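You operate a simulated robot arm through the tools that you are given. There is no shell and no other tool. Be economical: measure what you need, move in short steps, check, and stop when the job is done.

You are at the controls of a simulated robot arm. One attempt, no reset.

Task
Close the feeder down and clear the jar and both plants off it.
Fine: park the spout; the jar goes in the jar holder once the feeder knob is at shut; the plants go in the grey rack. Set down upright: feed jar.

The check looks at the end state, three seconds after you hand in, the way a careful person would. Anything else that was tipped, shoved, dropped, spilled or broken makes it a failure.

Robot
A 7-joint arm with a two-finger parallel gripper, fixed in place. Base frame: the origin is at the foot of the arm, x ahead of it, y to its left, z up; the work surface is at about z = 0.8. Lengths are in m, angles in rad, forces in N, time in s.
With the tool pointing down near the work surface it reaches from about 0.3 to 0.7 m from the base axis. Its first joint turns from -1.152 to 1.152 rad. Payload 1.57 kg.
The TCP is the grasp point between the finger pads, 0.03 m short of the fingertips. In the tool frame z runs along the fingers and y along their closing line. The gripper opens to 0.11 m. The fingers are 0.024 m wide and 0.012 m thick; the gripper's body (0.048 by 0.112 m) begins 0.078 m behind the TCP.
Orientation is that of the tool frame in the base frame, as [roll, pitch, yaw] about the fixed x, y, z axes, in that order (R = Rz(yaw) Ry(pitch) Rx(roll)). With the fingers straight down and closing along the base's y, the tool's x points along the base's -x, its y along +y and its z along -z.

Tools
- The arm moves only by the tool apply_moves. Its argument "commands" is a list of rows, each an object (a shift or turn left out is 0, a gripper value left out holds the last) with "claw": the closure, from 0 (fully open) to 1 (shut); "slide": the shift along the tool's x, y, z in m, a list of three; "angular": the turn, a rotation vector about the tool's x, y, z in rad, a list of three. In form: [{"claw": claw, "slide": [dx, dy, dz], "angular": [wx, wy, wz]}, ...]. A call has 1 to 12 rows; each row shifts and turns the commanded pose from where the row before left it, along the tool's axes as they then stand. Each row takes 0.2 s and may step no farther than 0.05 m and 0.15 rad from the row before; otherwise, or with a gripper value out of range, the whole call is refused. Where a pose cannot be reached the arm comes as near as it can. A force on the tool above 50 N (or 10 N above the force at the start of the call, whichever is more), or a blocked arm, ends the call early, and 0.2 s more pass. Each finger travels about 0.108 m/s and halts on what it meets, pressing with about 21 N; the grip force reading is that of the motor and also rises with nothing between the fingers. The clock runs only during rows and for 0.2 s after the last one: add rows that do not move to give the fingers time. The reply holds the time, the measured pose of the TCP, the force on the tool along the base axes, the opening and the grip force, in the units named above and with some noise, with the torque about the TCP (base axes, N m) and any sound that the robot's microphone picked up, and new pictures: "views" is both (left out), scene, wrist or none.
- Cameras (640 x 400 px; columns grow to the right, rows downward): "scene" is fixed at [0.174, -0.405, 1.3971]; the picture's right is [0.65, -0.76, 0.00], its down [-0.49, -0.41, -0.77] and it looks along [0.59, 0.50, -0.64] (base axes); focal length 230 px, centre (320, 200). "wrist" rides on the gripper at [0.07, 0.016, -0.141] in the tool frame; the picture's right is [-0.23, 0.97, 0.00], its down [-0.85, -0.20, -0.48] and it looks along [-0.47, -0.11, 0.88] (tool axes); focal length 222 px, centre (320, 200). There is no depth. A picture from a camera that has moved, and an enlarged one, comes with that camera's place and axes in the base frame and with its lens.
- close_up(camera, box): a new picture of the part [left, top, right, bottom] of that camera's present view, enlarged. The clock stands still meanwhile.
- finish_job(): hands the job in; it is judged then, once.

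Work in short steps. Places have to be worked out from the pictures, the camera data and where the tool is seen: move nearer, look again, correct. Check each grasp and each placing, and mend what went wrong. You have 120 turns and 200 pictures in all, those below and enlarged ones among them. Open the gripper and draw the arm clear of the work before you hand the job in, unless the task says otherwise; then end with one line.

The tools are called after "Call:" by a JSON object that holds its "fn" and its "kwargs". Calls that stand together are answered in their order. apply_moves: Moves the arm, as the interface text tells. Its arguments: {"type":"object","properties":{"commands":{"type":"array"},"views":{"type":"string","enum":["both","scene","wrist","none"]}},"required":["commands"]} The other tools are called the same way: close_up (camera, box) takes an enlarged picture of a part of a camera's view; finish_job () hands the job in.

At the start:

```text
time: 0.0
tcp_pos: [0.4526, -0.0564, 1.2319]
ee_rot: [3.141, 0.0, -3.141]
wrist_force: [0.7, -0.5, 0.1]
wrist_torque: [0.0, 0.01, -0.04]
gripper_width: 0.11
grasp_force: 0.0
```

scene: 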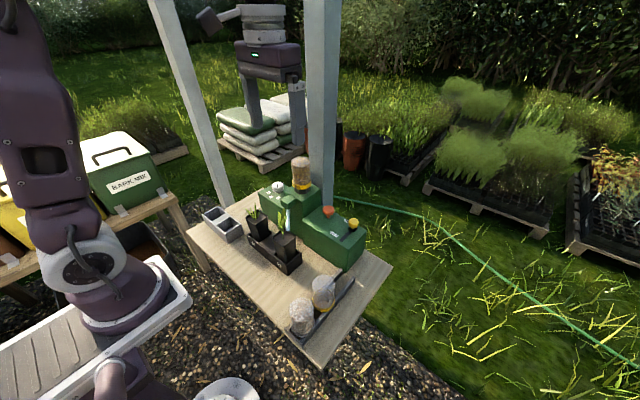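
wrist: 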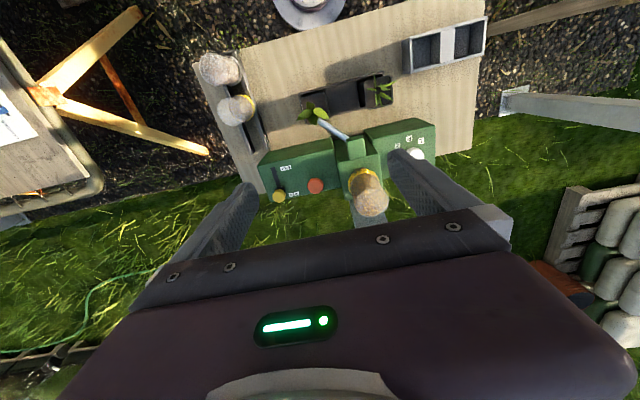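

The table holds a green feeder with a jar on top, two plants, a grey rack and a jar holder. I'll zoom in first.

Call:
{"fn": "close_up", "kwargs": {"camera": "scene", "box": [180, 140, 400, 280]}}

Call:
{"fn": "close_up", "kwargs": {"camera": "wrist", "box": [190, 20, 500, 220]}}

Call:
{"fn": "close_up", "kwargs": {"camera": "scene", "box": [240, 180, 380, 270]}}

```text
2.86 times, centred on (290, 210) of scene
camera zoom: at [0.174, -0.405, 1.3971], right [0.65, -0.76, 0.0], down [-0.49, -0.41, -0.77], along [0.59, 0.5, -0.64], focal length 657 px, centre (406, 171)
```

zoom: 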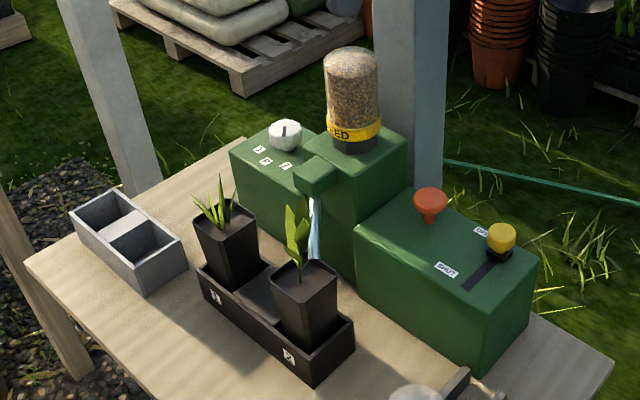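

```text
2.00 times, centred on (345, 120) of wrist
camera zoom: at [0.3828, -0.0393, 1.3738], right [0.23, 0.97, 0.0], down [0.85, -0.2, 0.48], along [0.47, -0.11, -0.88], focal length 444 px, centre (270, 360)
```

zoom: 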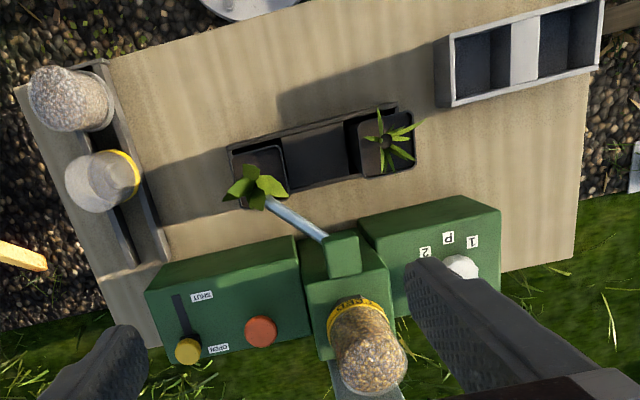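

```text
4.44 times, centred on (310, 225) of scene
camera zoom: at [0.174, -0.405, 1.3971], right [0.65, -0.76, 0.0], down [-0.49, -0.41, -0.77], along [0.59, 0.5, -0.64], focal length 1022 px, centre (364, 89)
```

zoom: 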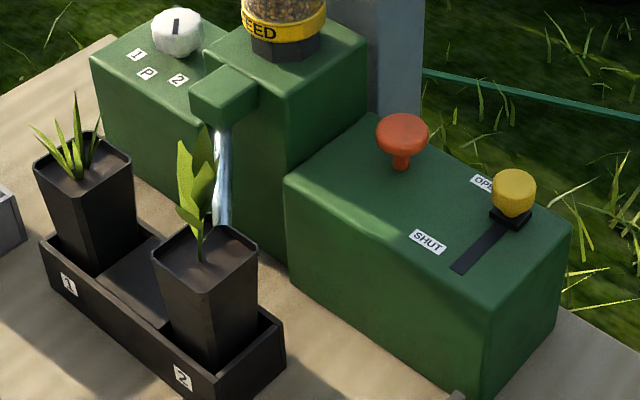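

The yellow slider knob sits at OPEN, around (0.585, -0.18, 0.93), and its slot runs toward -x to SHUT. I'll hover above it with the gripper partly closed.

Call:
{"fn": "apply_moves", "kwargs": {"commands": [{"claw": 0.35, "slide": [-0.022, -0.0208, 0.03]}, {"slide": [-0.022, -0.0208, 0.03]}, {"slide": [-0.022, -0.0208, 0.03]}, {"slide": [-0.022, -0.0208, 0.03]}, {"slide": [-0.022, -0.0208, 0.03]}, {"slide": [-0.022, -0.0208, 0.03]}, {}]}}

```text
time: 1.6
tcp_pos: [0.5858, -0.18, 1.0505]
ee_rot: [3.141, -0.001, -3.14]
wrist_force: [0.0, -0.3, -0.6]
wrist_torque: [-0.03, -0.01, 0.0]
gripper_width: 0.0715
grasp_force: 0.0
camera wrist: at [0.5144, -0.1626, 1.1932], right [0.23, 0.97, 0.0], down [0.85, -0.2, 0.48], along [0.47, -0.11, -0.88], focal length 222 px, centre (320, 200)
```

scene: 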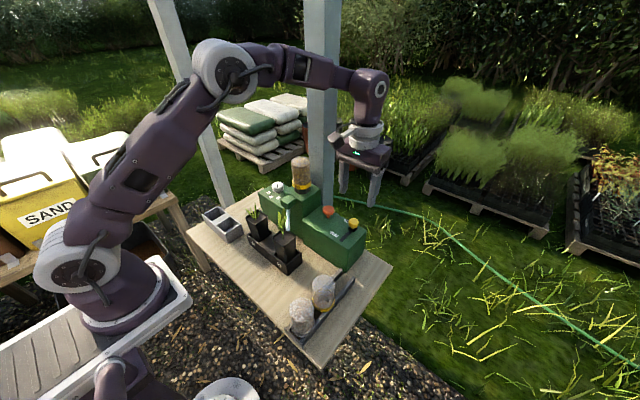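
wrist: 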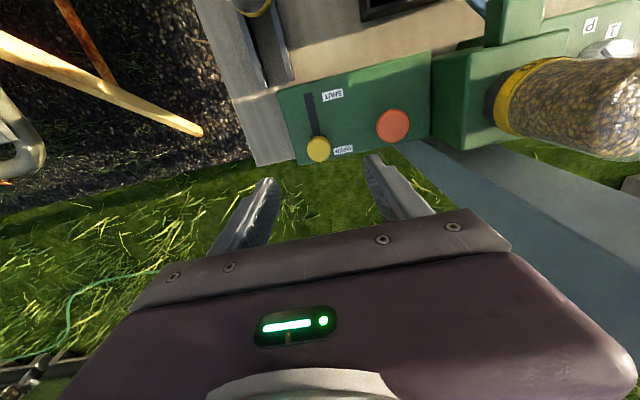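

The knob is confirmed at (0.587, -0.182), and the red button clears the fingers. I'll descend and grip.

Call:
{"fn": "apply_moves", "kwargs": {"commands": [{"slide": [-0.001, -0.001, 0.035]}, {"slide": [0, -0.001, 0.035]}, {"slide": [0, 0, 0.034]}, {}, {"claw": 0.9}, {}, {}]}}

```text
time: 3.2
tcp_pos: [0.5843, -0.1804, 0.9464]
ee_rot: [3.138, -0.001, 3.141]
wrist_force: [-2.1, 23.8, -2.5]
wrist_torque: [0.25, 0.04, 0.06]
gripper_width: 0.0271
grasp_force: 38.0
camera wrist: at [0.5149, -0.1645, 1.0889], right [0.23, 0.97, 0.0], down [0.86, -0.2, 0.48], along [0.46, -0.1, -0.88], focal length 222 px, centre (320, 200)
```

scene: 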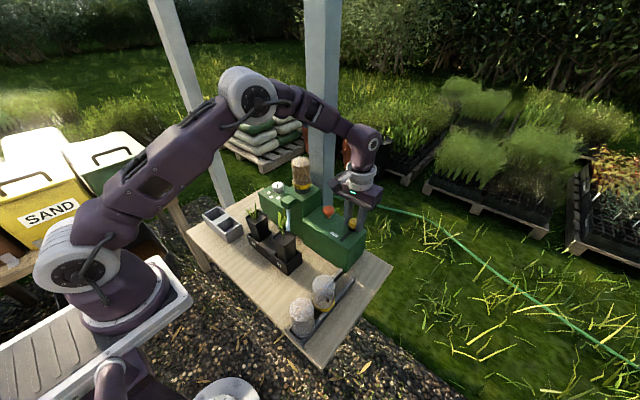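
wrist: 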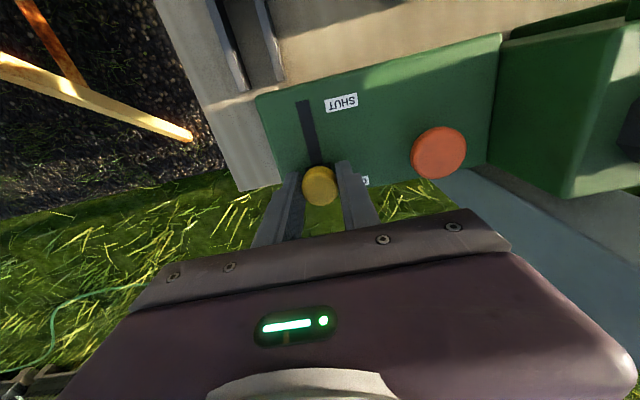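

The knob is gripped (0.027 m wide) with some side load. I'll ease about 2 mm toward +y and pull toward SHUT.

Call:
{"fn": "apply_moves", "kwargs": {"commands": [{"slide": [0, 0.0015, 0]}, {"slide": [0.015, 0, 0]}, {"slide": [0.015, 0, 0]}, {"slide": [0.012, 0, 0]}, {"slide": [0.008, 0, 0]}], "views": "wrist"}}

```text
time: 4.4
tcp_pos: [0.5397, -0.1795, 0.9481]
ee_rot: [-3.141, 0.006, 3.141]
wrist_force: [22.3, 11.1, -23.9]
wrist_torque: [0.06, 0.08, 0.03]
gripper_width: 0.0272
grasp_force: 37.5
camera wrist: at [0.4681, -0.1635, 1.0886], right [0.23, 0.97, 0.0], down [0.85, -0.2, 0.48], along [0.47, -0.11, -0.88], focal length 222 px, centre (320, 200)
```

wrist: 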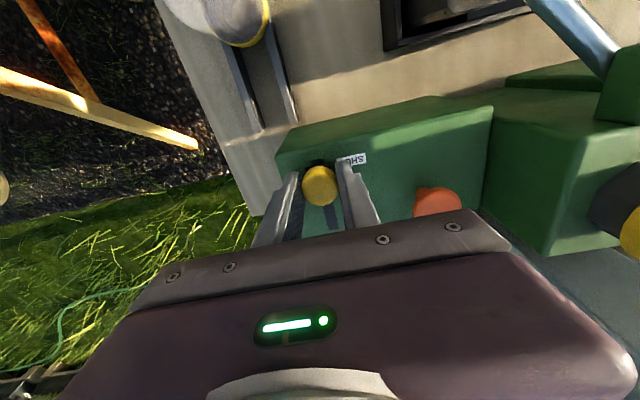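

The knob is almost at SHUT. I'll pull a little further to find the end stop.

Call:
{"fn": "apply_moves", "kwargs": {"commands": [{"slide": [0.003, 0, 0]}, {"slide": [0.003, 0, 0]}, {}], "views": "wrist"}}

Call:
{"fn": "close_up", "kwargs": {"camera": "wrist", "box": [260, 120, 400, 250]}}

```text
time: 5.2
tcp_pos: [0.5298, -0.1799, 0.9474]
ee_rot: [3.141, -0.001, 3.141]
wrist_force: [6.4, 16.5, 16.2]
wrist_torque: [0.31, 0.74, 0.13]
gripper_width: 0.0273
grasp_force: 38.1
camera wrist: at [0.4597, -0.1636, 1.0899], right [0.23, 0.97, 0.0], down [0.86, -0.2, 0.48], along [0.47, -0.11, -0.88], focal length 222 px, centre (320, 200)
```

wrist: 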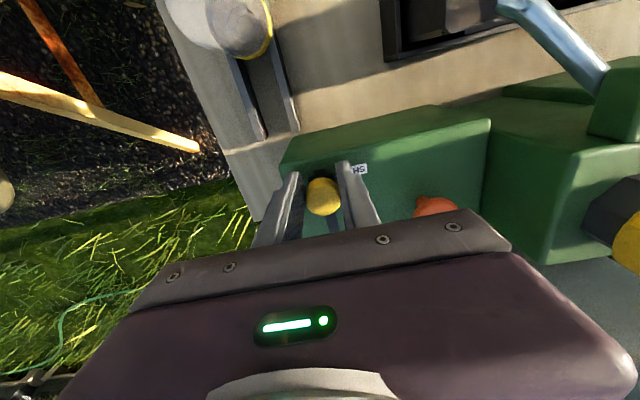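

```text
3.08 times, centred on (330, 185) of wrist
camera zoom: at [0.4597, -0.1636, 1.0899], right [0.23, 0.97, 0.0], down [0.86, -0.2, 0.48], along [0.47, -0.11, -0.88], focal length 684 px, centre (289, 246)
```

zoom: 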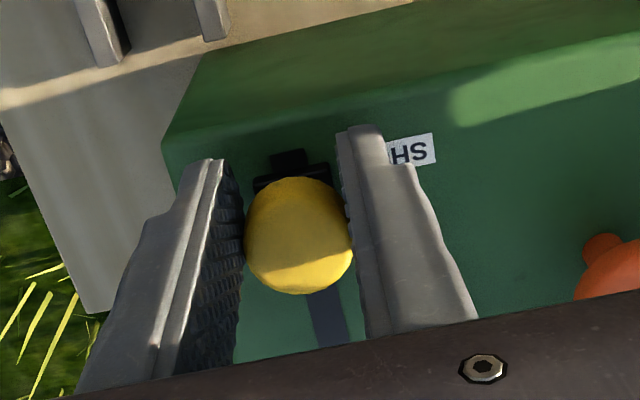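

It seems to be at the end stop, since the fingers slipped slightly past the knob. I'll release, rise and check.

Call:
{"fn": "apply_moves", "kwargs": {"commands": [{"claw": 0.35}, {"claw": 0.35}, {}, {"slide": [0, 0, -0.04]}, {"slide": [0, 0, -0.04]}, {"slide": [0.02, 0, -0.04]}, {}], "views": "wrist"}}

Call:
{"fn": "close_up", "kwargs": {"camera": "scene", "box": [240, 180, 380, 270]}}

```text
time: 6.8
tcp_pos: [0.5113, -0.182, 1.0697]
ee_rot: [3.141, -0.001, 3.14]
wrist_force: [0.0, 0.2, 0.4]
wrist_torque: [0.0, 0.01, -0.02]
gripper_width: 0.0718
grasp_force: 0.0
camera wrist: at [0.4407, -0.1643, 1.2116], right [0.23, 0.97, 0.0], down [0.85, -0.2, 0.48], along [0.47, -0.11, -0.88], focal length 222 px, centre (320, 200)
```

wrist: 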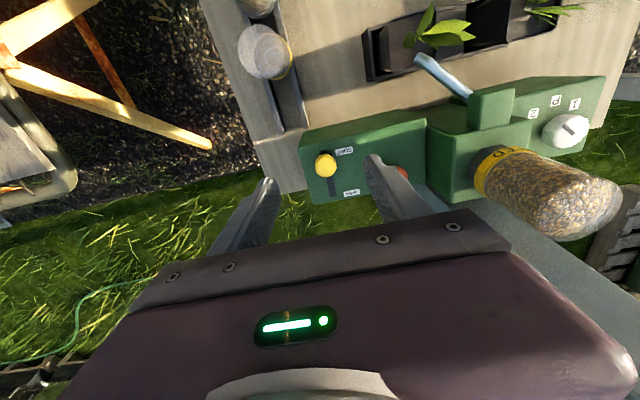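

```text
4.44 times, centred on (310, 225) of scene
camera zoom: at [0.174, -0.405, 1.3971], right [0.65, -0.76, 0.0], down [-0.49, -0.41, -0.77], along [0.59, 0.5, -0.64], focal length 1022 px, centre (364, 89)
```

zoom: 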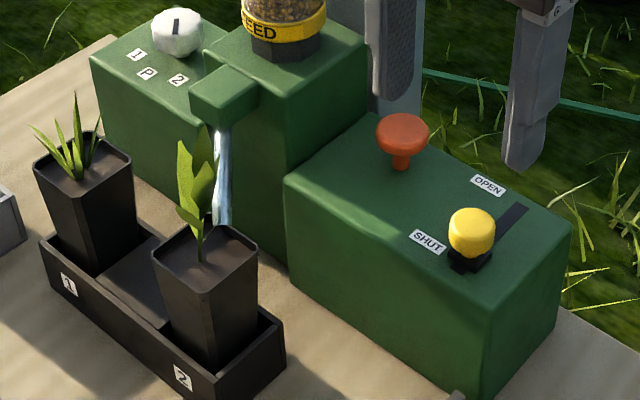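

The slider is at SHUT. Next I'll go above the white spout selector knob, around (0.562, 0.11, 0.935), travelling high.

Call:
{"fn": "apply_moves", "kwargs": {"commands": [{"slide": [0.02, 0, -0.04]}, {"slide": [0, 0.03, -0.035]}, {"slide": [0, 0.05, 0]}, {"slide": [0, 0.05, 0]}, {"slide": [0, 0.05, 0]}, {"slide": [0, 0.05, 0]}, {"slide": [0, 0.05, 0]}, {"slide": [-0.02, 0.01, 0.025]}, {}], "views": "wrist"}}

Call:
{"fn": "close_up", "kwargs": {"camera": "wrist", "box": [170, 20, 470, 210]}}

```text
time: 8.8
tcp_pos: [0.5081, 0.1079, 1.1198]
ee_rot: [3.141, 0.001, 3.14]
wrist_force: [0.3, -0.3, -0.2]
wrist_torque: [-0.01, 0.01, -0.02]
gripper_width: 0.0716
grasp_force: 0.0
camera wrist: at [0.4391, 0.1244, 1.2614], right [0.23, 0.97, 0.0], down [0.85, -0.2, 0.48], along [0.47, -0.11, -0.88], focal length 222 px, centre (320, 200)
```

wrist: 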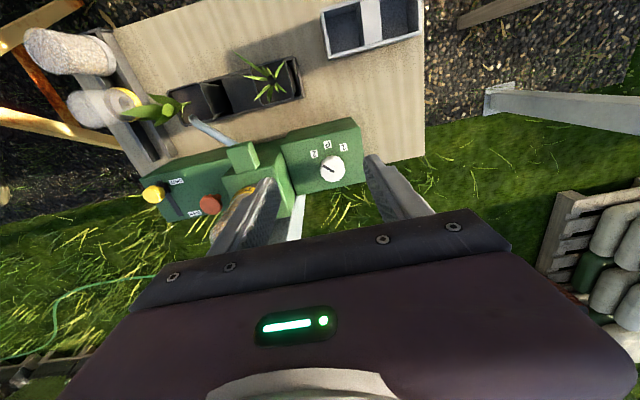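

```text
2.11 times, centred on (320, 115) of wrist
camera zoom: at [0.4391, 0.1244, 1.2614], right [0.23, 0.97, 0.0], down [0.85, -0.2, 0.48], along [0.47, -0.11, -0.88], focal length 468 px, centre (320, 379)
```

zoom: 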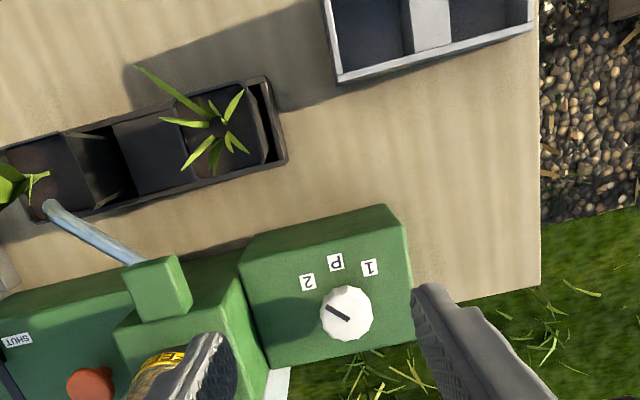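

The selector knob is at (0.564, 0.115) with its pointer on 2, and P lies straight toward -x, about 45° clockwise from above. To keep the gripper body clear of the jar, I'll pre-rotate by 1.18 rad and then hover over the knob.

Call:
{"fn": "apply_moves", "kwargs": {"commands": [{"angular": [0, 0, 0.1475], "claw": 0.45}, {"angular": [0, 0, 0.1475]}, {"angular": [0, 0, 0.1475]}, {"angular": [0, 0, 0.1475]}, {"angular": [0, 0, 0.1475]}, {"angular": [0, 0, 0.1475]}, {"angular": [0, 0, 0.1475]}, {"angular": [0, 0, 0.1475]}, {"slide": [-0.0075, 0.0272, 0.035]}, {"slide": [-0.0075, 0.0272, 0.035]}, {}], "views": "both"}}

Call:
{"fn": "close_up", "kwargs": {"camera": "wrist", "box": [220, 80, 420, 210]}}

```text
time: 11.2
tcp_pos: [0.5651, 0.1129, 1.0468]
ee_rot: [3.139, 0.0, 1.96]
wrist_force: [0.3, -0.5, 0.4]
wrist_torque: [0.02, 0.02, -0.01]
gripper_width: 0.0604
grasp_force: 0.1
camera wrist: at [0.5534, 0.1844, 1.189], right [0.99, 0.16, 0.0], down [0.14, -0.87, 0.48], along [0.08, -0.47, -0.88], focal length 222 px, centre (320, 200)
```

scene: 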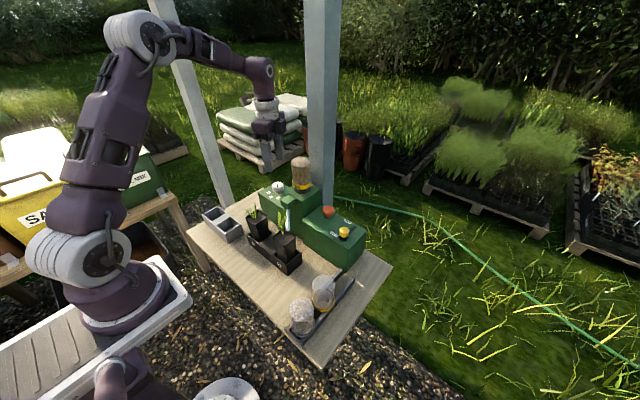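
wrist: 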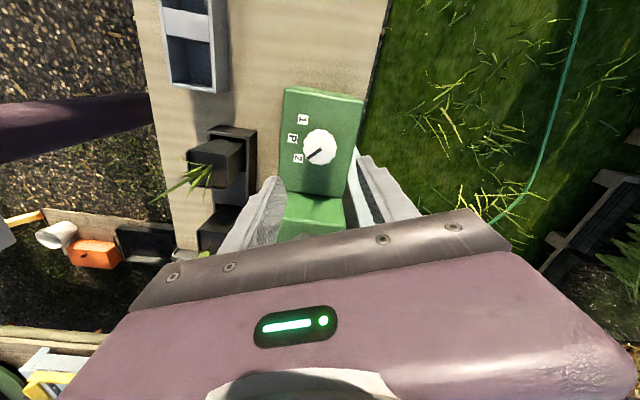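

```text
3.08 times, centred on (320, 145) of wrist
camera zoom: at [0.5534, 0.1844, 1.189], right [0.99, 0.16, 0.0], down [0.14, -0.87, 0.48], along [0.08, -0.47, -0.88], focal length 684 px, centre (320, 369)
```

zoom: 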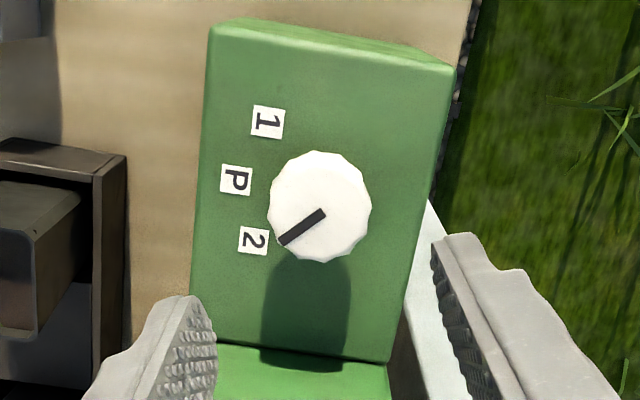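

The knob is precisely at (0.566, 0.118). I'll nudge over, descend and grip it.

Call:
{"fn": "apply_moves", "kwargs": {"commands": [{"slide": [0.0042, 0.0028, 0.03]}, {"slide": [0, 0, 0.036]}, {"slide": [0, 0, 0.034]}, {}, {"claw": 0.85}, {}, {}], "views": "wrist"}}

```text
time: 12.8
tcp_pos: [0.5674, 0.1189, 0.9463]
ee_rot: [-3.135, -0.002, 1.962]
wrist_force: [-28.0, -13.0, -3.9]
wrist_torque: [-0.1, 0.14, -0.06]
gripper_width: 0.0439
grasp_force: 15.4
camera wrist: at [0.5561, 0.1899, 1.0877], right [0.99, 0.16, -0.01], down [0.14, -0.87, 0.48], along [0.07, -0.47, -0.88], focal length 222 px, centre (320, 200)
```

wrist: 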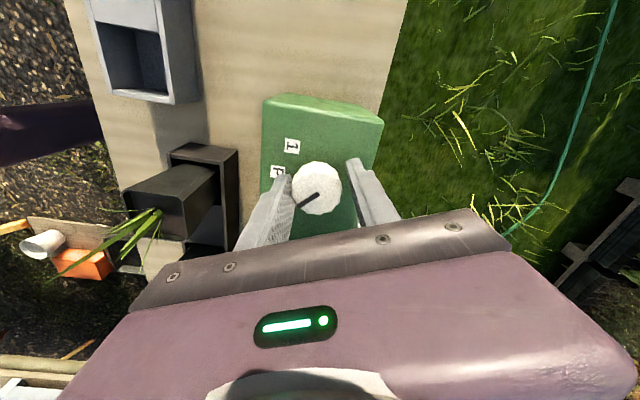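

One finger is carrying the load. I'll shift about 3 mm toward tool -y and finish the grip.

Call:
{"fn": "apply_moves", "kwargs": {"commands": [{"slide": [0, -0.003, 0], "claw": 0.9}, {}, {}], "views": "wrist"}}

```text
time: 13.6
tcp_pos: [0.5629, 0.1183, 0.9464]
ee_rot: [-3.136, -0.001, 1.959]
wrist_force: [-21.7, -12.8, -18.1]
wrist_torque: [0.12, 0.1, -0.07]
gripper_width: 0.0376
grasp_force: 43.7
camera wrist: at [0.5528, 0.1888, 1.0881], right [0.99, 0.16, -0.01], down [0.14, -0.87, 0.48], along [0.07, -0.47, -0.88], focal length 222 px, centre (320, 200)
```

wrist: 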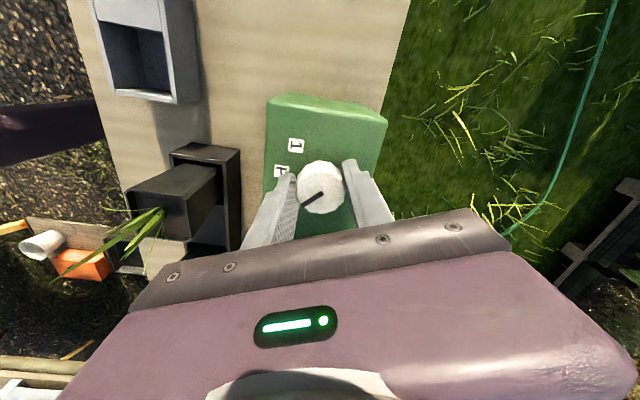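

Gripped at 0.0376 m. I'll turn clockwise from above in small steps.

Call:
{"fn": "apply_moves", "kwargs": {"commands": [{"slide": [0, -0.0015, 0]}, {"angular": [0, 0, 0.13]}, {"angular": [0, 0, 0.13]}, {"angular": [0, 0, 0.13]}, {"angular": [0, 0, 0.13]}, {}], "views": "wrist"}}

Call:
{"fn": "close_up", "kwargs": {"camera": "wrist", "box": [240, 110, 400, 230]}}

```text
time: 15.0
tcp_pos: [0.5649, 0.1187, 0.947]
ee_rot: [3.138, 0.001, 1.441]
wrist_force: [26.2, -8.5, -39.7]
wrist_torque: [0.16, -0.04, 0.06]
gripper_width: 0.0377
grasp_force: 43.8
camera wrist: at [0.5895, 0.1854, 1.0895], right [0.94, -0.35, 0.0], down [-0.31, -0.82, 0.48], along [-0.17, -0.45, -0.88], focal length 222 px, centre (320, 200)
```

wrist: 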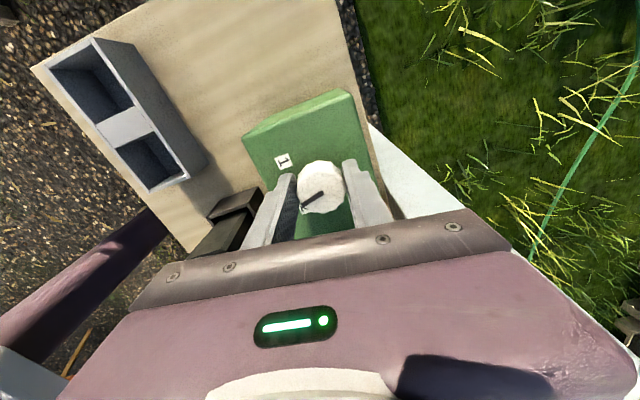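

```text
3.33 times, centred on (320, 170) of wrist
camera zoom: at [0.5895, 0.1854, 1.0895], right [0.94, -0.35, 0.0], down [-0.31, -0.82, 0.48], along [-0.17, -0.45, -0.88], focal length 740 px, centre (320, 300)
```

zoom: 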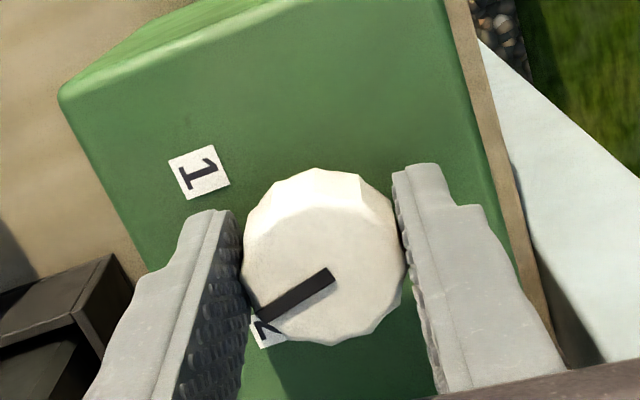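

The knob turns with the gripper and about 11–18° remain to P. I'll turn another 0.24.

Call:
{"fn": "apply_moves", "kwargs": {"commands": [{"angular": [0, 0, 0.12]}, {"angular": [0, 0, 0.12]}, {}], "views": "wrist"}}

Call:
{"fn": "close_up", "kwargs": {"camera": "wrist", "box": [240, 110, 400, 230]}}

Call:
{"fn": "close_up", "kwargs": {"camera": "scene", "box": [240, 180, 350, 250]}}

```text
time: 15.8
tcp_pos: [0.5646, 0.1174, 0.9473]
ee_rot: [3.137, -0.002, 1.198]
wrist_force: [30.7, -12.5, -30.9]
wrist_torque: [0.23, -0.1, 0.08]
gripper_width: 0.0375
grasp_force: 44.0
camera wrist: at [0.6054, 0.1773, 1.0898], right [0.82, -0.57, 0.0], down [-0.5, -0.72, 0.48], along [-0.27, -0.39, -0.88], focal length 222 px, centre (320, 200)
```

wrist: 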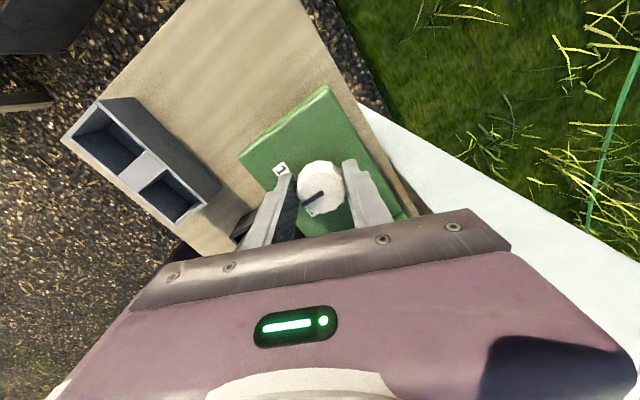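

```text
3.33 times, centred on (320, 170) of wrist
camera zoom: at [0.6054, 0.1773, 1.0898], right [0.82, -0.57, 0.0], down [-0.5, -0.72, 0.48], along [-0.27, -0.39, -0.88], focal length 740 px, centre (320, 300)
```

zoom: 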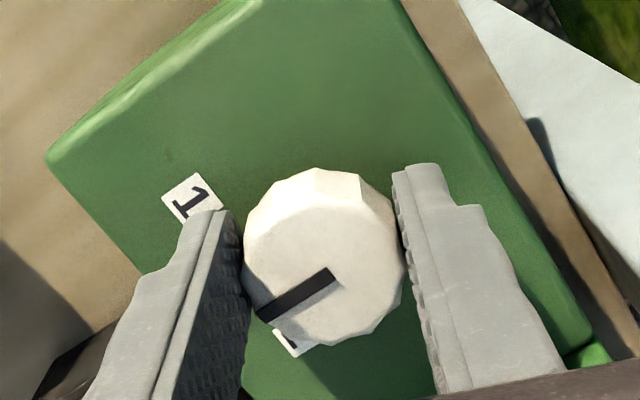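

```text
5.71 times, centred on (295, 215) of scene
camera zoom: at [0.1754, -0.4052, 1.3968], right [0.65, -0.76, 0.0], down [-0.49, -0.41, -0.77], along [0.59, 0.5, -0.64], focal length 1314 px, centre (463, 114)
```

zoom: 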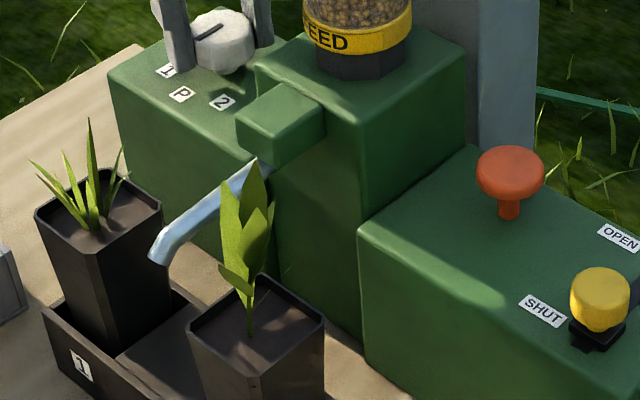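

The pointer now lies within a few degrees of P and the spout has swung between the pots. I'll release, rise and verify.

Call:
{"fn": "apply_moves", "kwargs": {"commands": [{"claw": 0.45}, {}, {}, {"slide": [0, 0, -0.04]}, {"slide": [0, 0, -0.05]}, {"slide": [0, 0, -0.05]}, {"slide": [0, 0, -0.05]}, {}], "views": "none"}}

Call:
{"fn": "close_up", "kwargs": {"camera": "wrist", "box": [220, 80, 420, 210]}}

Call:
{"fn": "close_up", "kwargs": {"camera": "scene", "box": [240, 180, 350, 250]}}

```text
time: 17.6
tcp_pos: [0.563, 0.1216, 1.139]
ee_rot: [-3.141, -0.001, 1.201]
wrist_force: [0.3, 0.5, 0.3]
wrist_torque: [0.0, 0.01, 0.05]
gripper_width: 0.0603
grasp_force: 0.1
```

```text
3.08 times, centred on (320, 145) of wrist
camera zoom: at [0.6032, 0.1808, 1.281], right [0.83, -0.56, 0.0], down [-0.5, -0.72, 0.48], along [-0.27, -0.4, -0.88], focal length 684 px, centre (320, 369)
```

zoom: 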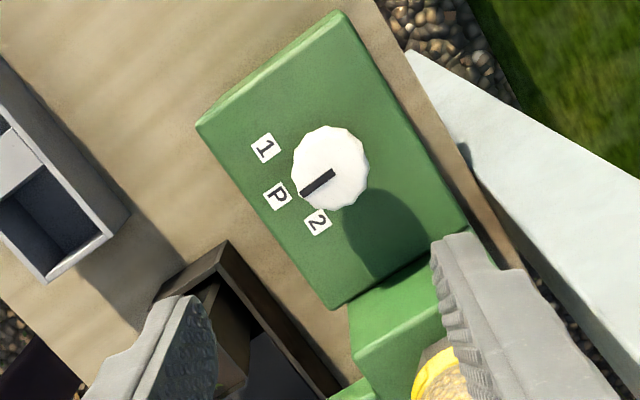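

```text
5.71 times, centred on (295, 215) of scene
camera zoom: at [0.174, -0.405, 1.3971], right [0.65, -0.76, 0.0], down [-0.49, -0.41, -0.77], along [0.59, 0.5, -0.64], focal length 1314 px, centre (463, 114)
```

zoom: 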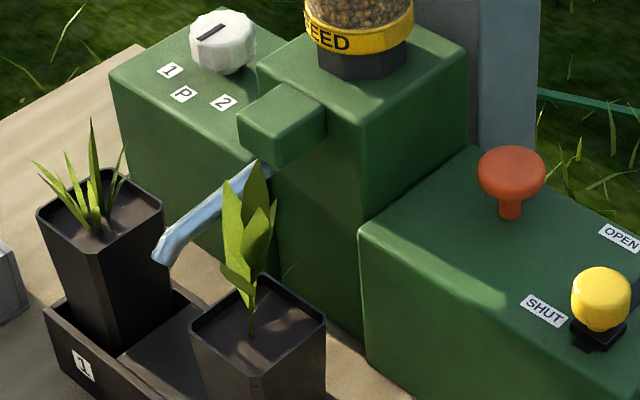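

The spout is parked. I'll rotate back and get an overview of the jar and jar holder.

Call:
{"fn": "apply_moves", "kwargs": {"commands": [{"slide": [0, 0, -0.05], "claw": 0}, {"angular": [0, 0, -0.149]}, {"angular": [0, 0, -0.149]}, {"angular": [0, 0, -0.149]}, {"angular": [0, 0, -0.149]}, {"angular": [0, 0, -0.149]}, {"angular": [0, 0, -0.149]}, {"angular": [0, 0, -0.149]}, {"angular": [0, 0, -0.149]}, {"angular": [0, 0, -0.149]}, {"angular": [0, 0, -0.149]}, {"angular": [0, 0, -0.149]}], "views": "none"}}

Call:
{"fn": "apply_moves", "kwargs": {"commands": [{"angular": [0, 0, -0.149]}, {"angular": [0, 0, -0.147]}, {"slide": [0.045, 0, -0.02]}, {"slide": [0.045, 0, -0.02]}, {"slide": [0.045, -0.02, 0]}, {"slide": [0.04, -0.03, 0]}, {"slide": [0.02, -0.045, 0]}, {"slide": [0, -0.05, 0]}, {"slide": [0, -0.05, 0]}, {"slide": [0, -0.05, 0]}, {"slide": [0, -0.05, 0]}, {}], "views": "wrist"}}

Call:
{"fn": "close_up", "kwargs": {"camera": "scene", "box": [270, 240, 410, 370]}}

```text
time: 20.2
tcp_pos: [0.5634, 0.1189, 1.187]
ee_rot: [3.141, 0.0, 2.842]
wrist_force: [-0.1, -0.2, 0.5]
wrist_torque: [-0.03, 0.0, 0.04]
gripper_width: 0.11
grasp_force: 0.1
```

```text
time: 22.8
tcp_pos: [0.3668, -0.1784, 1.2281]
ee_rot: [3.141, 0.0, 3.136]
wrist_force: [0.1, 0.5, 0.6]
wrist_torque: [0.0, 0.02, -0.01]
gripper_width: 0.11
grasp_force: 0.1
camera wrist: at [0.2976, -0.1611, 1.3701], right [0.23, 0.97, 0.0], down [0.85, -0.2, 0.48], along [0.47, -0.11, -0.88], focal length 222 px, centre (320, 200)
```

wrist: 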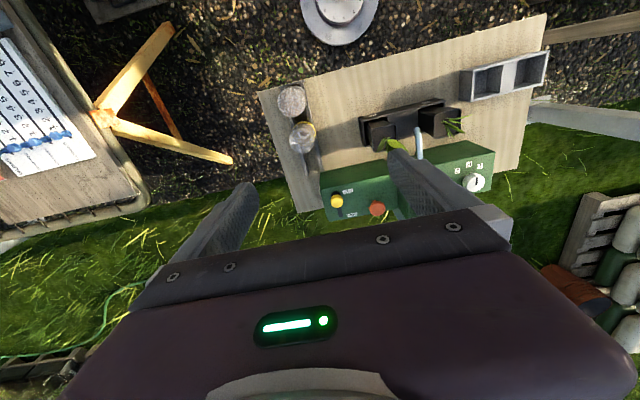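

```text
3.08 times, centred on (340, 305) of scene
camera zoom: at [0.174, -0.405, 1.3971], right [0.65, -0.76, 0.0], down [-0.49, -0.41, -0.77], along [0.59, 0.5, -0.64], focal length 708 px, centre (258, -123)
```

zoom: 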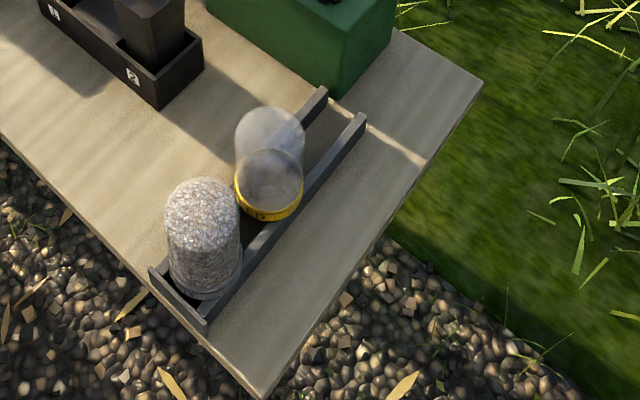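

Call:
{"fn": "close_up", "kwargs": {"camera": "wrist", "box": [250, 60, 350, 220]}}

Call:
{"fn": "close_up", "kwargs": {"camera": "scene", "box": [280, 260, 360, 345]}}

Call:
{"fn": "close_up", "kwargs": {"camera": "scene", "box": [270, 145, 340, 215]}}

```text
2.50 times, centred on (300, 140) of wrist
camera zoom: at [0.2976, -0.1611, 1.3701], right [0.23, 0.97, 0.0], down [0.85, -0.2, 0.48], along [0.47, -0.11, -0.88], focal length 555 px, centre (370, 350)
```

zoom: 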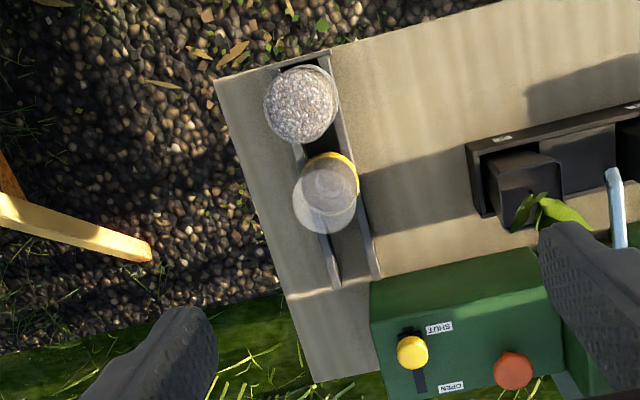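

```text
4.71 times, centred on (320, 302) of scene
camera zoom: at [0.174, -0.405, 1.3971], right [0.65, -0.76, 0.0], down [-0.49, -0.41, -0.77], along [0.59, 0.5, -0.64], focal length 1082 px, centre (320, -282)
```

zoom: 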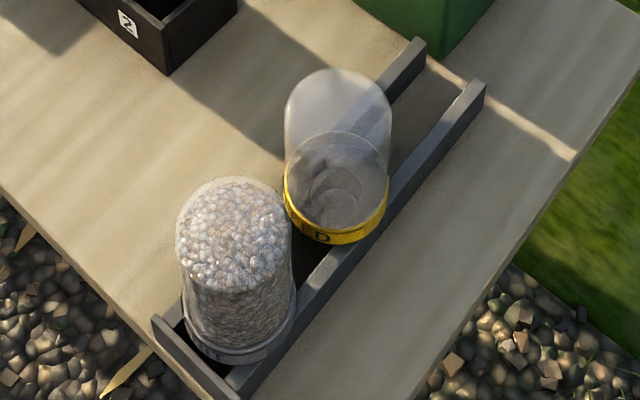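

```text
5.71 times, centred on (305, 180) of scene
camera zoom: at [0.174, -0.405, 1.3971], right [0.65, -0.76, 0.0], down [-0.49, -0.41, -0.77], along [0.59, 0.5, -0.64], focal length 1314 px, centre (406, 314)
```

zoom: 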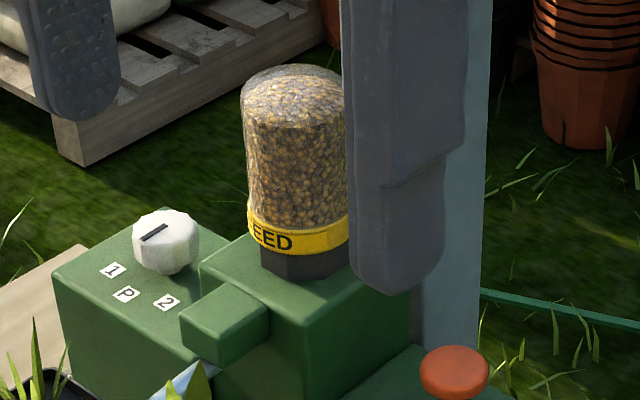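

The holder is a channel along x, centred near y≈-0.224, with an empty far slot at x≈0.475. I'll move over to look at the feed jar for precise localisation.

Call:
{"fn": "apply_moves", "kwargs": {"commands": [{"slide": [-0.02, 0.045, 0]}, {"slide": [-0.02, 0.045, 0]}, {"slide": [-0.02, 0.045, 0]}, {"slide": [-0.025, 0.04, 0.01]}, {"slide": [-0.02, 0.02, 0.01]}, {}], "views": "wrist"}}

Call:
{"fn": "close_up", "kwargs": {"camera": "wrist", "box": [220, 60, 420, 210]}}

```text
time: 24.2
tcp_pos: [0.4733, 0.0233, 1.2056]
ee_rot: [3.14, 0.002, 3.137]
wrist_force: [0.0, 0.7, 0.8]
wrist_torque: [0.0, 0.02, -0.02]
gripper_width: 0.11
grasp_force: 0.0
camera wrist: at [0.4029, 0.0406, 1.3479], right [0.23, 0.97, 0.0], down [0.85, -0.2, 0.48], along [0.47, -0.11, -0.88], focal length 222 px, centre (320, 200)
```

wrist: 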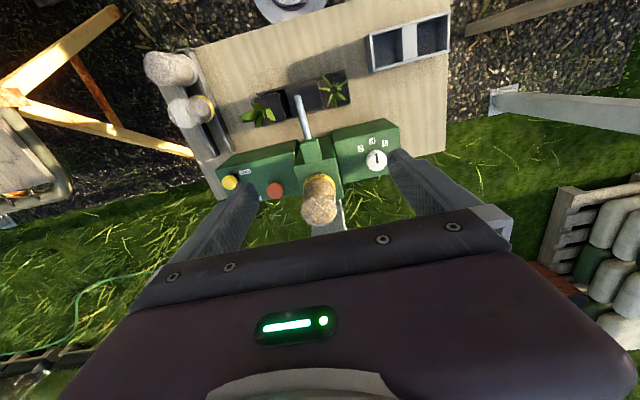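

```text
2.67 times, centred on (320, 135) of wrist
camera zoom: at [0.4029, 0.0406, 1.3479], right [0.23, 0.97, 0.0], down [0.85, -0.2, 0.48], along [0.47, -0.11, -0.88], focal length 592 px, centre (320, 373)
```

zoom: 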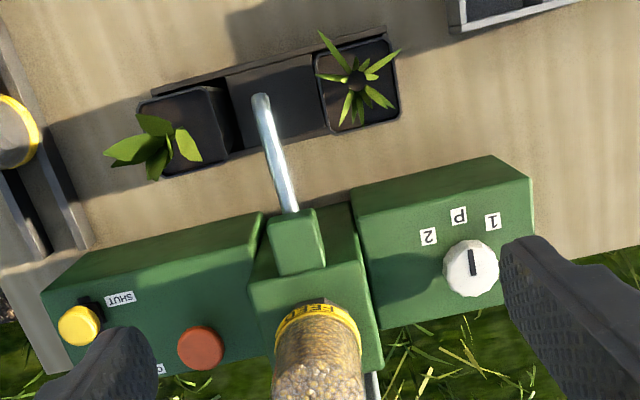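

Call:
{"fn": "close_up", "kwargs": {"camera": "wrist", "box": [270, 150, 370, 240]}}

```text
4.44 times, centred on (320, 195) of wrist
camera zoom: at [0.4029, 0.0406, 1.3479], right [0.23, 0.97, 0.0], down [0.85, -0.2, 0.48], along [0.47, -0.11, -0.88], focal length 987 px, centre (320, 222)
```

zoom: 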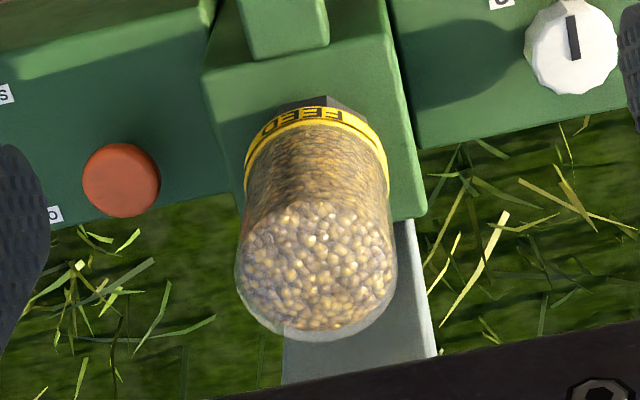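

The feed jar is around (0.567, 0.001), with its band at z≈0.99 and its top at about 1.075. The white post is just behind it at x≈0.63. I'll tilt the tool back 0.2 rad for clearance and hover above the jar.

Call:
{"fn": "apply_moves", "kwargs": {"commands": [{"angular": [0, -0.1, 0]}, {"angular": [0, -0.1, 0]}, {"slide": [-0.0276, -0.0074, 0.0209]}, {"slide": [-0.0276, -0.0074, 0.0209]}, {"slide": [-0.0276, -0.0074, 0.0209]}, {}]}}

Call:
{"fn": "close_up", "kwargs": {"camera": "scene", "box": [250, 60, 400, 210]}}

```text
time: 25.6
tcp_pos: [0.5671, -0.0014, 1.1638]
ee_rot: [-3.141, 0.201, 3.136]
wrist_force: [0.2, -0.3, -0.1]
wrist_torque: [-0.01, -0.01, 0.0]
gripper_width: 0.1098
grasp_force: 0.1
camera wrist: at [0.4696, 0.0154, 1.2892], right [0.23, 0.97, 0.05], down [0.74, -0.2, 0.64], along [0.63, -0.11, -0.77], focal length 222 px, centre (320, 200)
```

scene: 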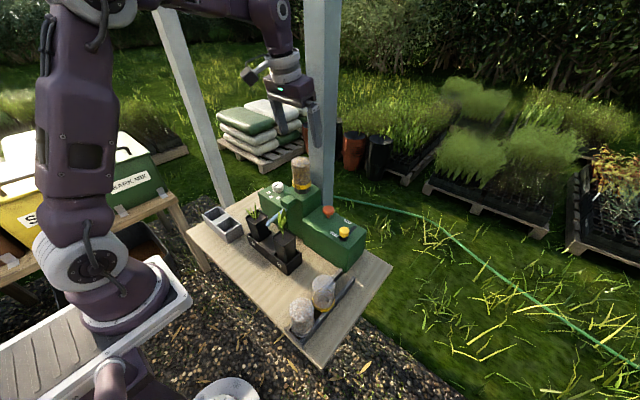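
wrist: 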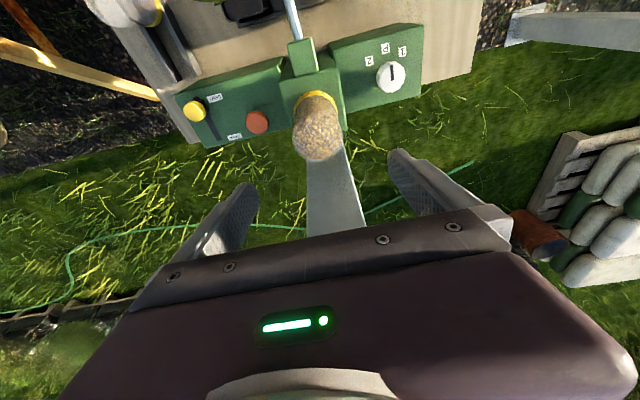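

```text
2.67 times, centred on (325, 135) of scene
camera zoom: at [0.174, -0.405, 1.3971], right [0.65, -0.76, 0.0], down [-0.49, -0.41, -0.77], along [0.59, 0.5, -0.64], focal length 613 px, centre (307, 373)
```

zoom: 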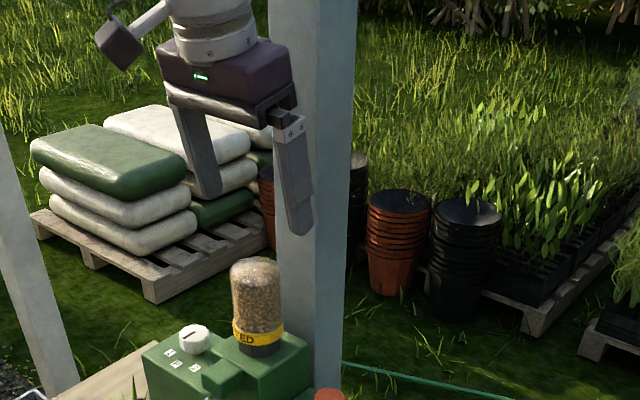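

The jar is centred at (0.568, 0.001), which agrees with the earlier estimate. I'll descend straight down to z≈1.025.

Call:
{"fn": "apply_moves", "kwargs": {"commands": [{"slide": [0.0069, 0.0005, 0.034]}, {"slide": [0.0069, 0.0005, 0.034]}, {"slide": [0.0069, 0.0005, 0.034]}, {"slide": [0.0069, 0.0005, 0.034]}, {}]}}

Call:
{"fn": "close_up", "kwargs": {"camera": "scene", "box": [260, 110, 360, 210]}}

```text
time: 26.8
tcp_pos: [0.5657, 0.0004, 1.0276]
ee_rot: [-3.141, 0.201, 3.137]
wrist_force: [-0.3, -0.7, -0.6]
wrist_torque: [0.02, 0.01, -0.03]
gripper_width: 0.1098
grasp_force: 0.0
camera wrist: at [0.4701, 0.0164, 1.1536], right [0.23, 0.97, 0.05], down [0.74, -0.2, 0.64], along [0.63, -0.11, -0.77], focal length 222 px, centre (320, 200)
```

scene: 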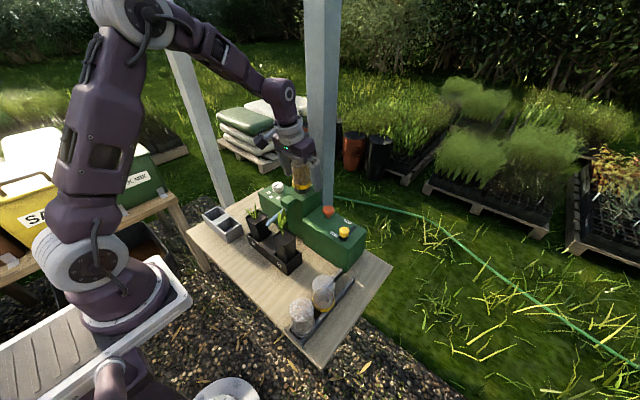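
wrist: 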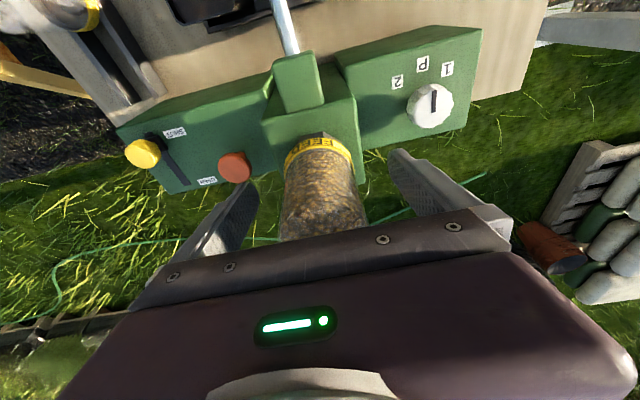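

```text
4.00 times, centred on (310, 160) of scene
camera zoom: at [0.174, -0.405, 1.3971], right [0.65, -0.76, 0.0], down [-0.49, -0.41, -0.77], along [0.59, 0.5, -0.64], focal length 920 px, centre (360, 360)
```

zoom: 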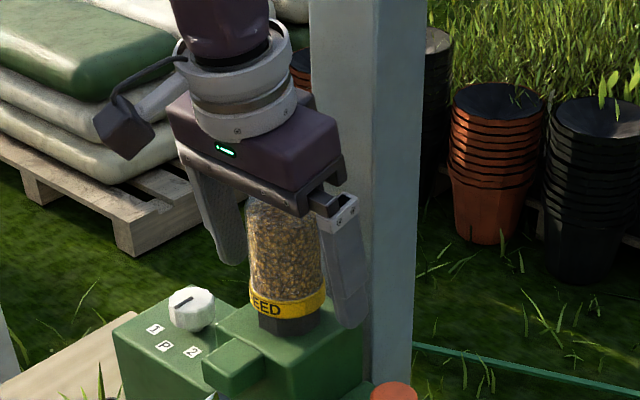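

The jar is between the fingers. I'll close gently.

Call:
{"fn": "apply_moves", "kwargs": {"commands": [{"claw": 0.42}, {"claw": 0.5}, {"claw": 0.6}, {"claw": 0.6}], "views": "wrist"}}

```text
time: 27.8
tcp_pos: [0.5674, -0.0011, 1.0294]
ee_rot: [3.14, 0.2, 3.137]
wrist_force: [-0.6, 0.6, 0.0]
wrist_torque: [0.02, 0.01, 0.03]
gripper_width: 0.0554
grasp_force: 20.9
camera wrist: at [0.4701, 0.0164, 1.1539], right [0.23, 0.97, 0.05], down [0.74, -0.2, 0.64], along [0.63, -0.11, -0.77], focal length 222 px, centre (320, 200)
```

wrist: 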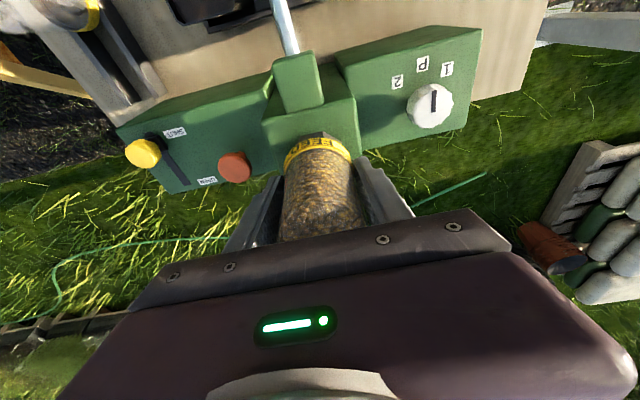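

Gripped cleanly at 0.0554 m. I'll lift straight up 6 cm.

Call:
{"fn": "apply_moves", "kwargs": {"commands": [{"claw": 0.65, "slide": [-0.003, 0, -0.0147]}, {"slide": [-0.003, 0, -0.0147]}, {"slide": [-0.006, 0, -0.0294]}, {}]}}

Call:
{"fn": "close_up", "kwargs": {"camera": "scene", "box": [260, 110, 360, 210]}}

```text
time: 28.8
tcp_pos: [0.5671, -0.0003, 1.0859]
ee_rot: [-3.141, 0.199, 3.134]
wrist_force: [-0.8, 0.7, -2.3]
wrist_torque: [-0.03, 0.01, -0.03]
gripper_width: 0.0553
grasp_force: 21.3
camera wrist: at [0.4705, 0.0158, 1.212], right [0.23, 0.97, 0.04], down [0.74, -0.2, 0.64], along [0.63, -0.11, -0.77], focal length 222 px, centre (320, 200)
```

scene: 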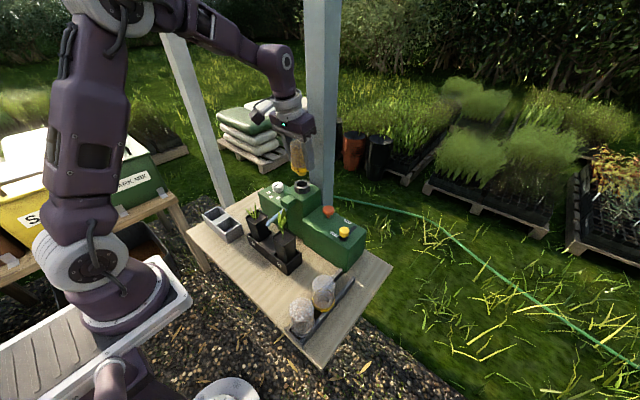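
wrist: 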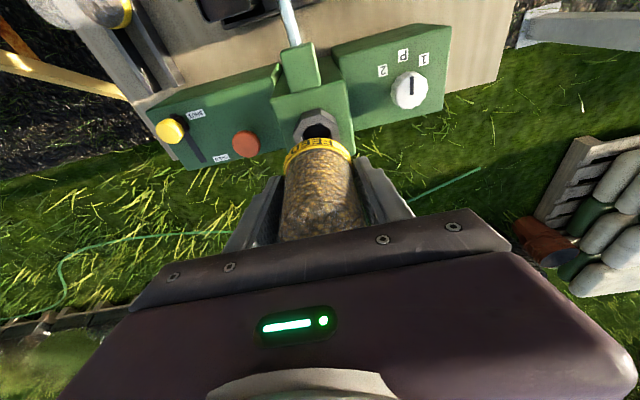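

```text
4.00 times, centred on (310, 160) of scene
camera zoom: at [0.1741, -0.405, 1.3971], right [0.65, -0.76, 0.0], down [-0.49, -0.41, -0.77], along [0.59, 0.5, -0.64], focal length 920 px, centre (360, 360)
```

zoom: 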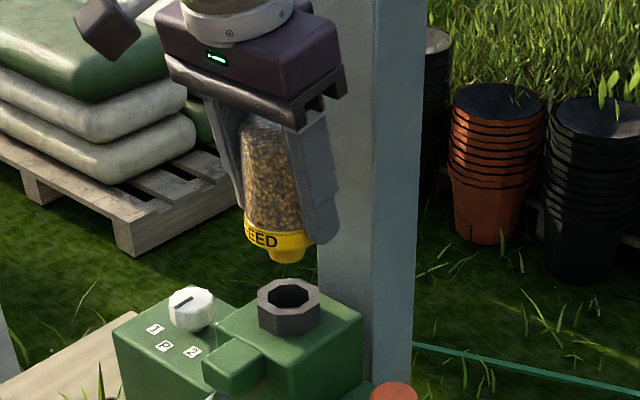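

The jar is off its socket. I'll check whether it tilted in the grip.

Call:
{"fn": "close_up", "kwargs": {"camera": "scene", "box": [275, 125, 325, 185]}}

Call:
{"fn": "close_up", "kwargs": {"camera": "wrist", "box": [260, 90, 380, 250]}}

```text
6.67 times, centred on (300, 155) of scene
camera zoom: at [0.1741, -0.405, 1.3971], right [0.65, -0.76, 0.0], down [-0.49, -0.41, -0.77], along [0.59, 0.5, -0.64], focal length 1534 px, centre (453, 500)
```

zoom: 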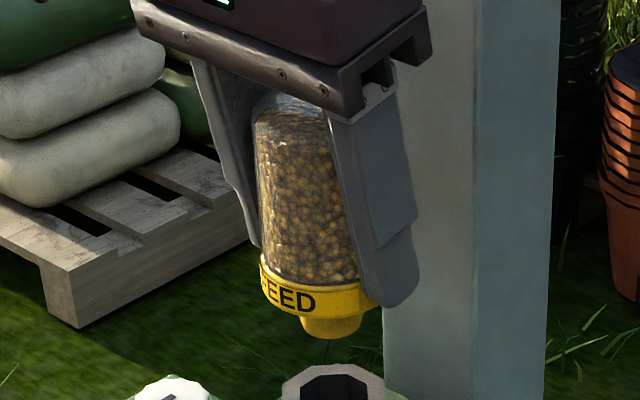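

```text
2.50 times, centred on (320, 170) of wrist
camera zoom: at [0.4705, 0.0158, 1.212], right [0.23, 0.97, 0.04], down [0.74, -0.2, 0.64], along [0.63, -0.11, -0.77], focal length 555 px, centre (320, 275)
```

zoom: 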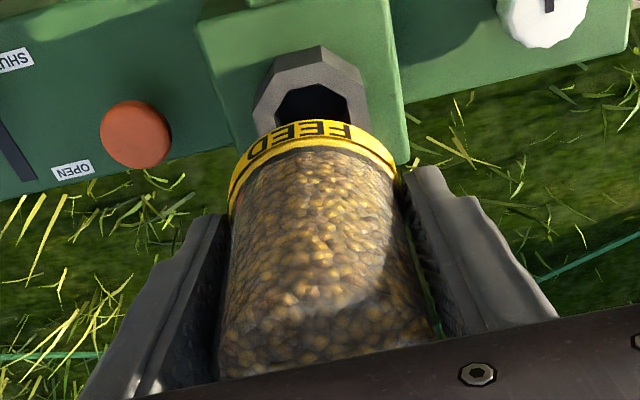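

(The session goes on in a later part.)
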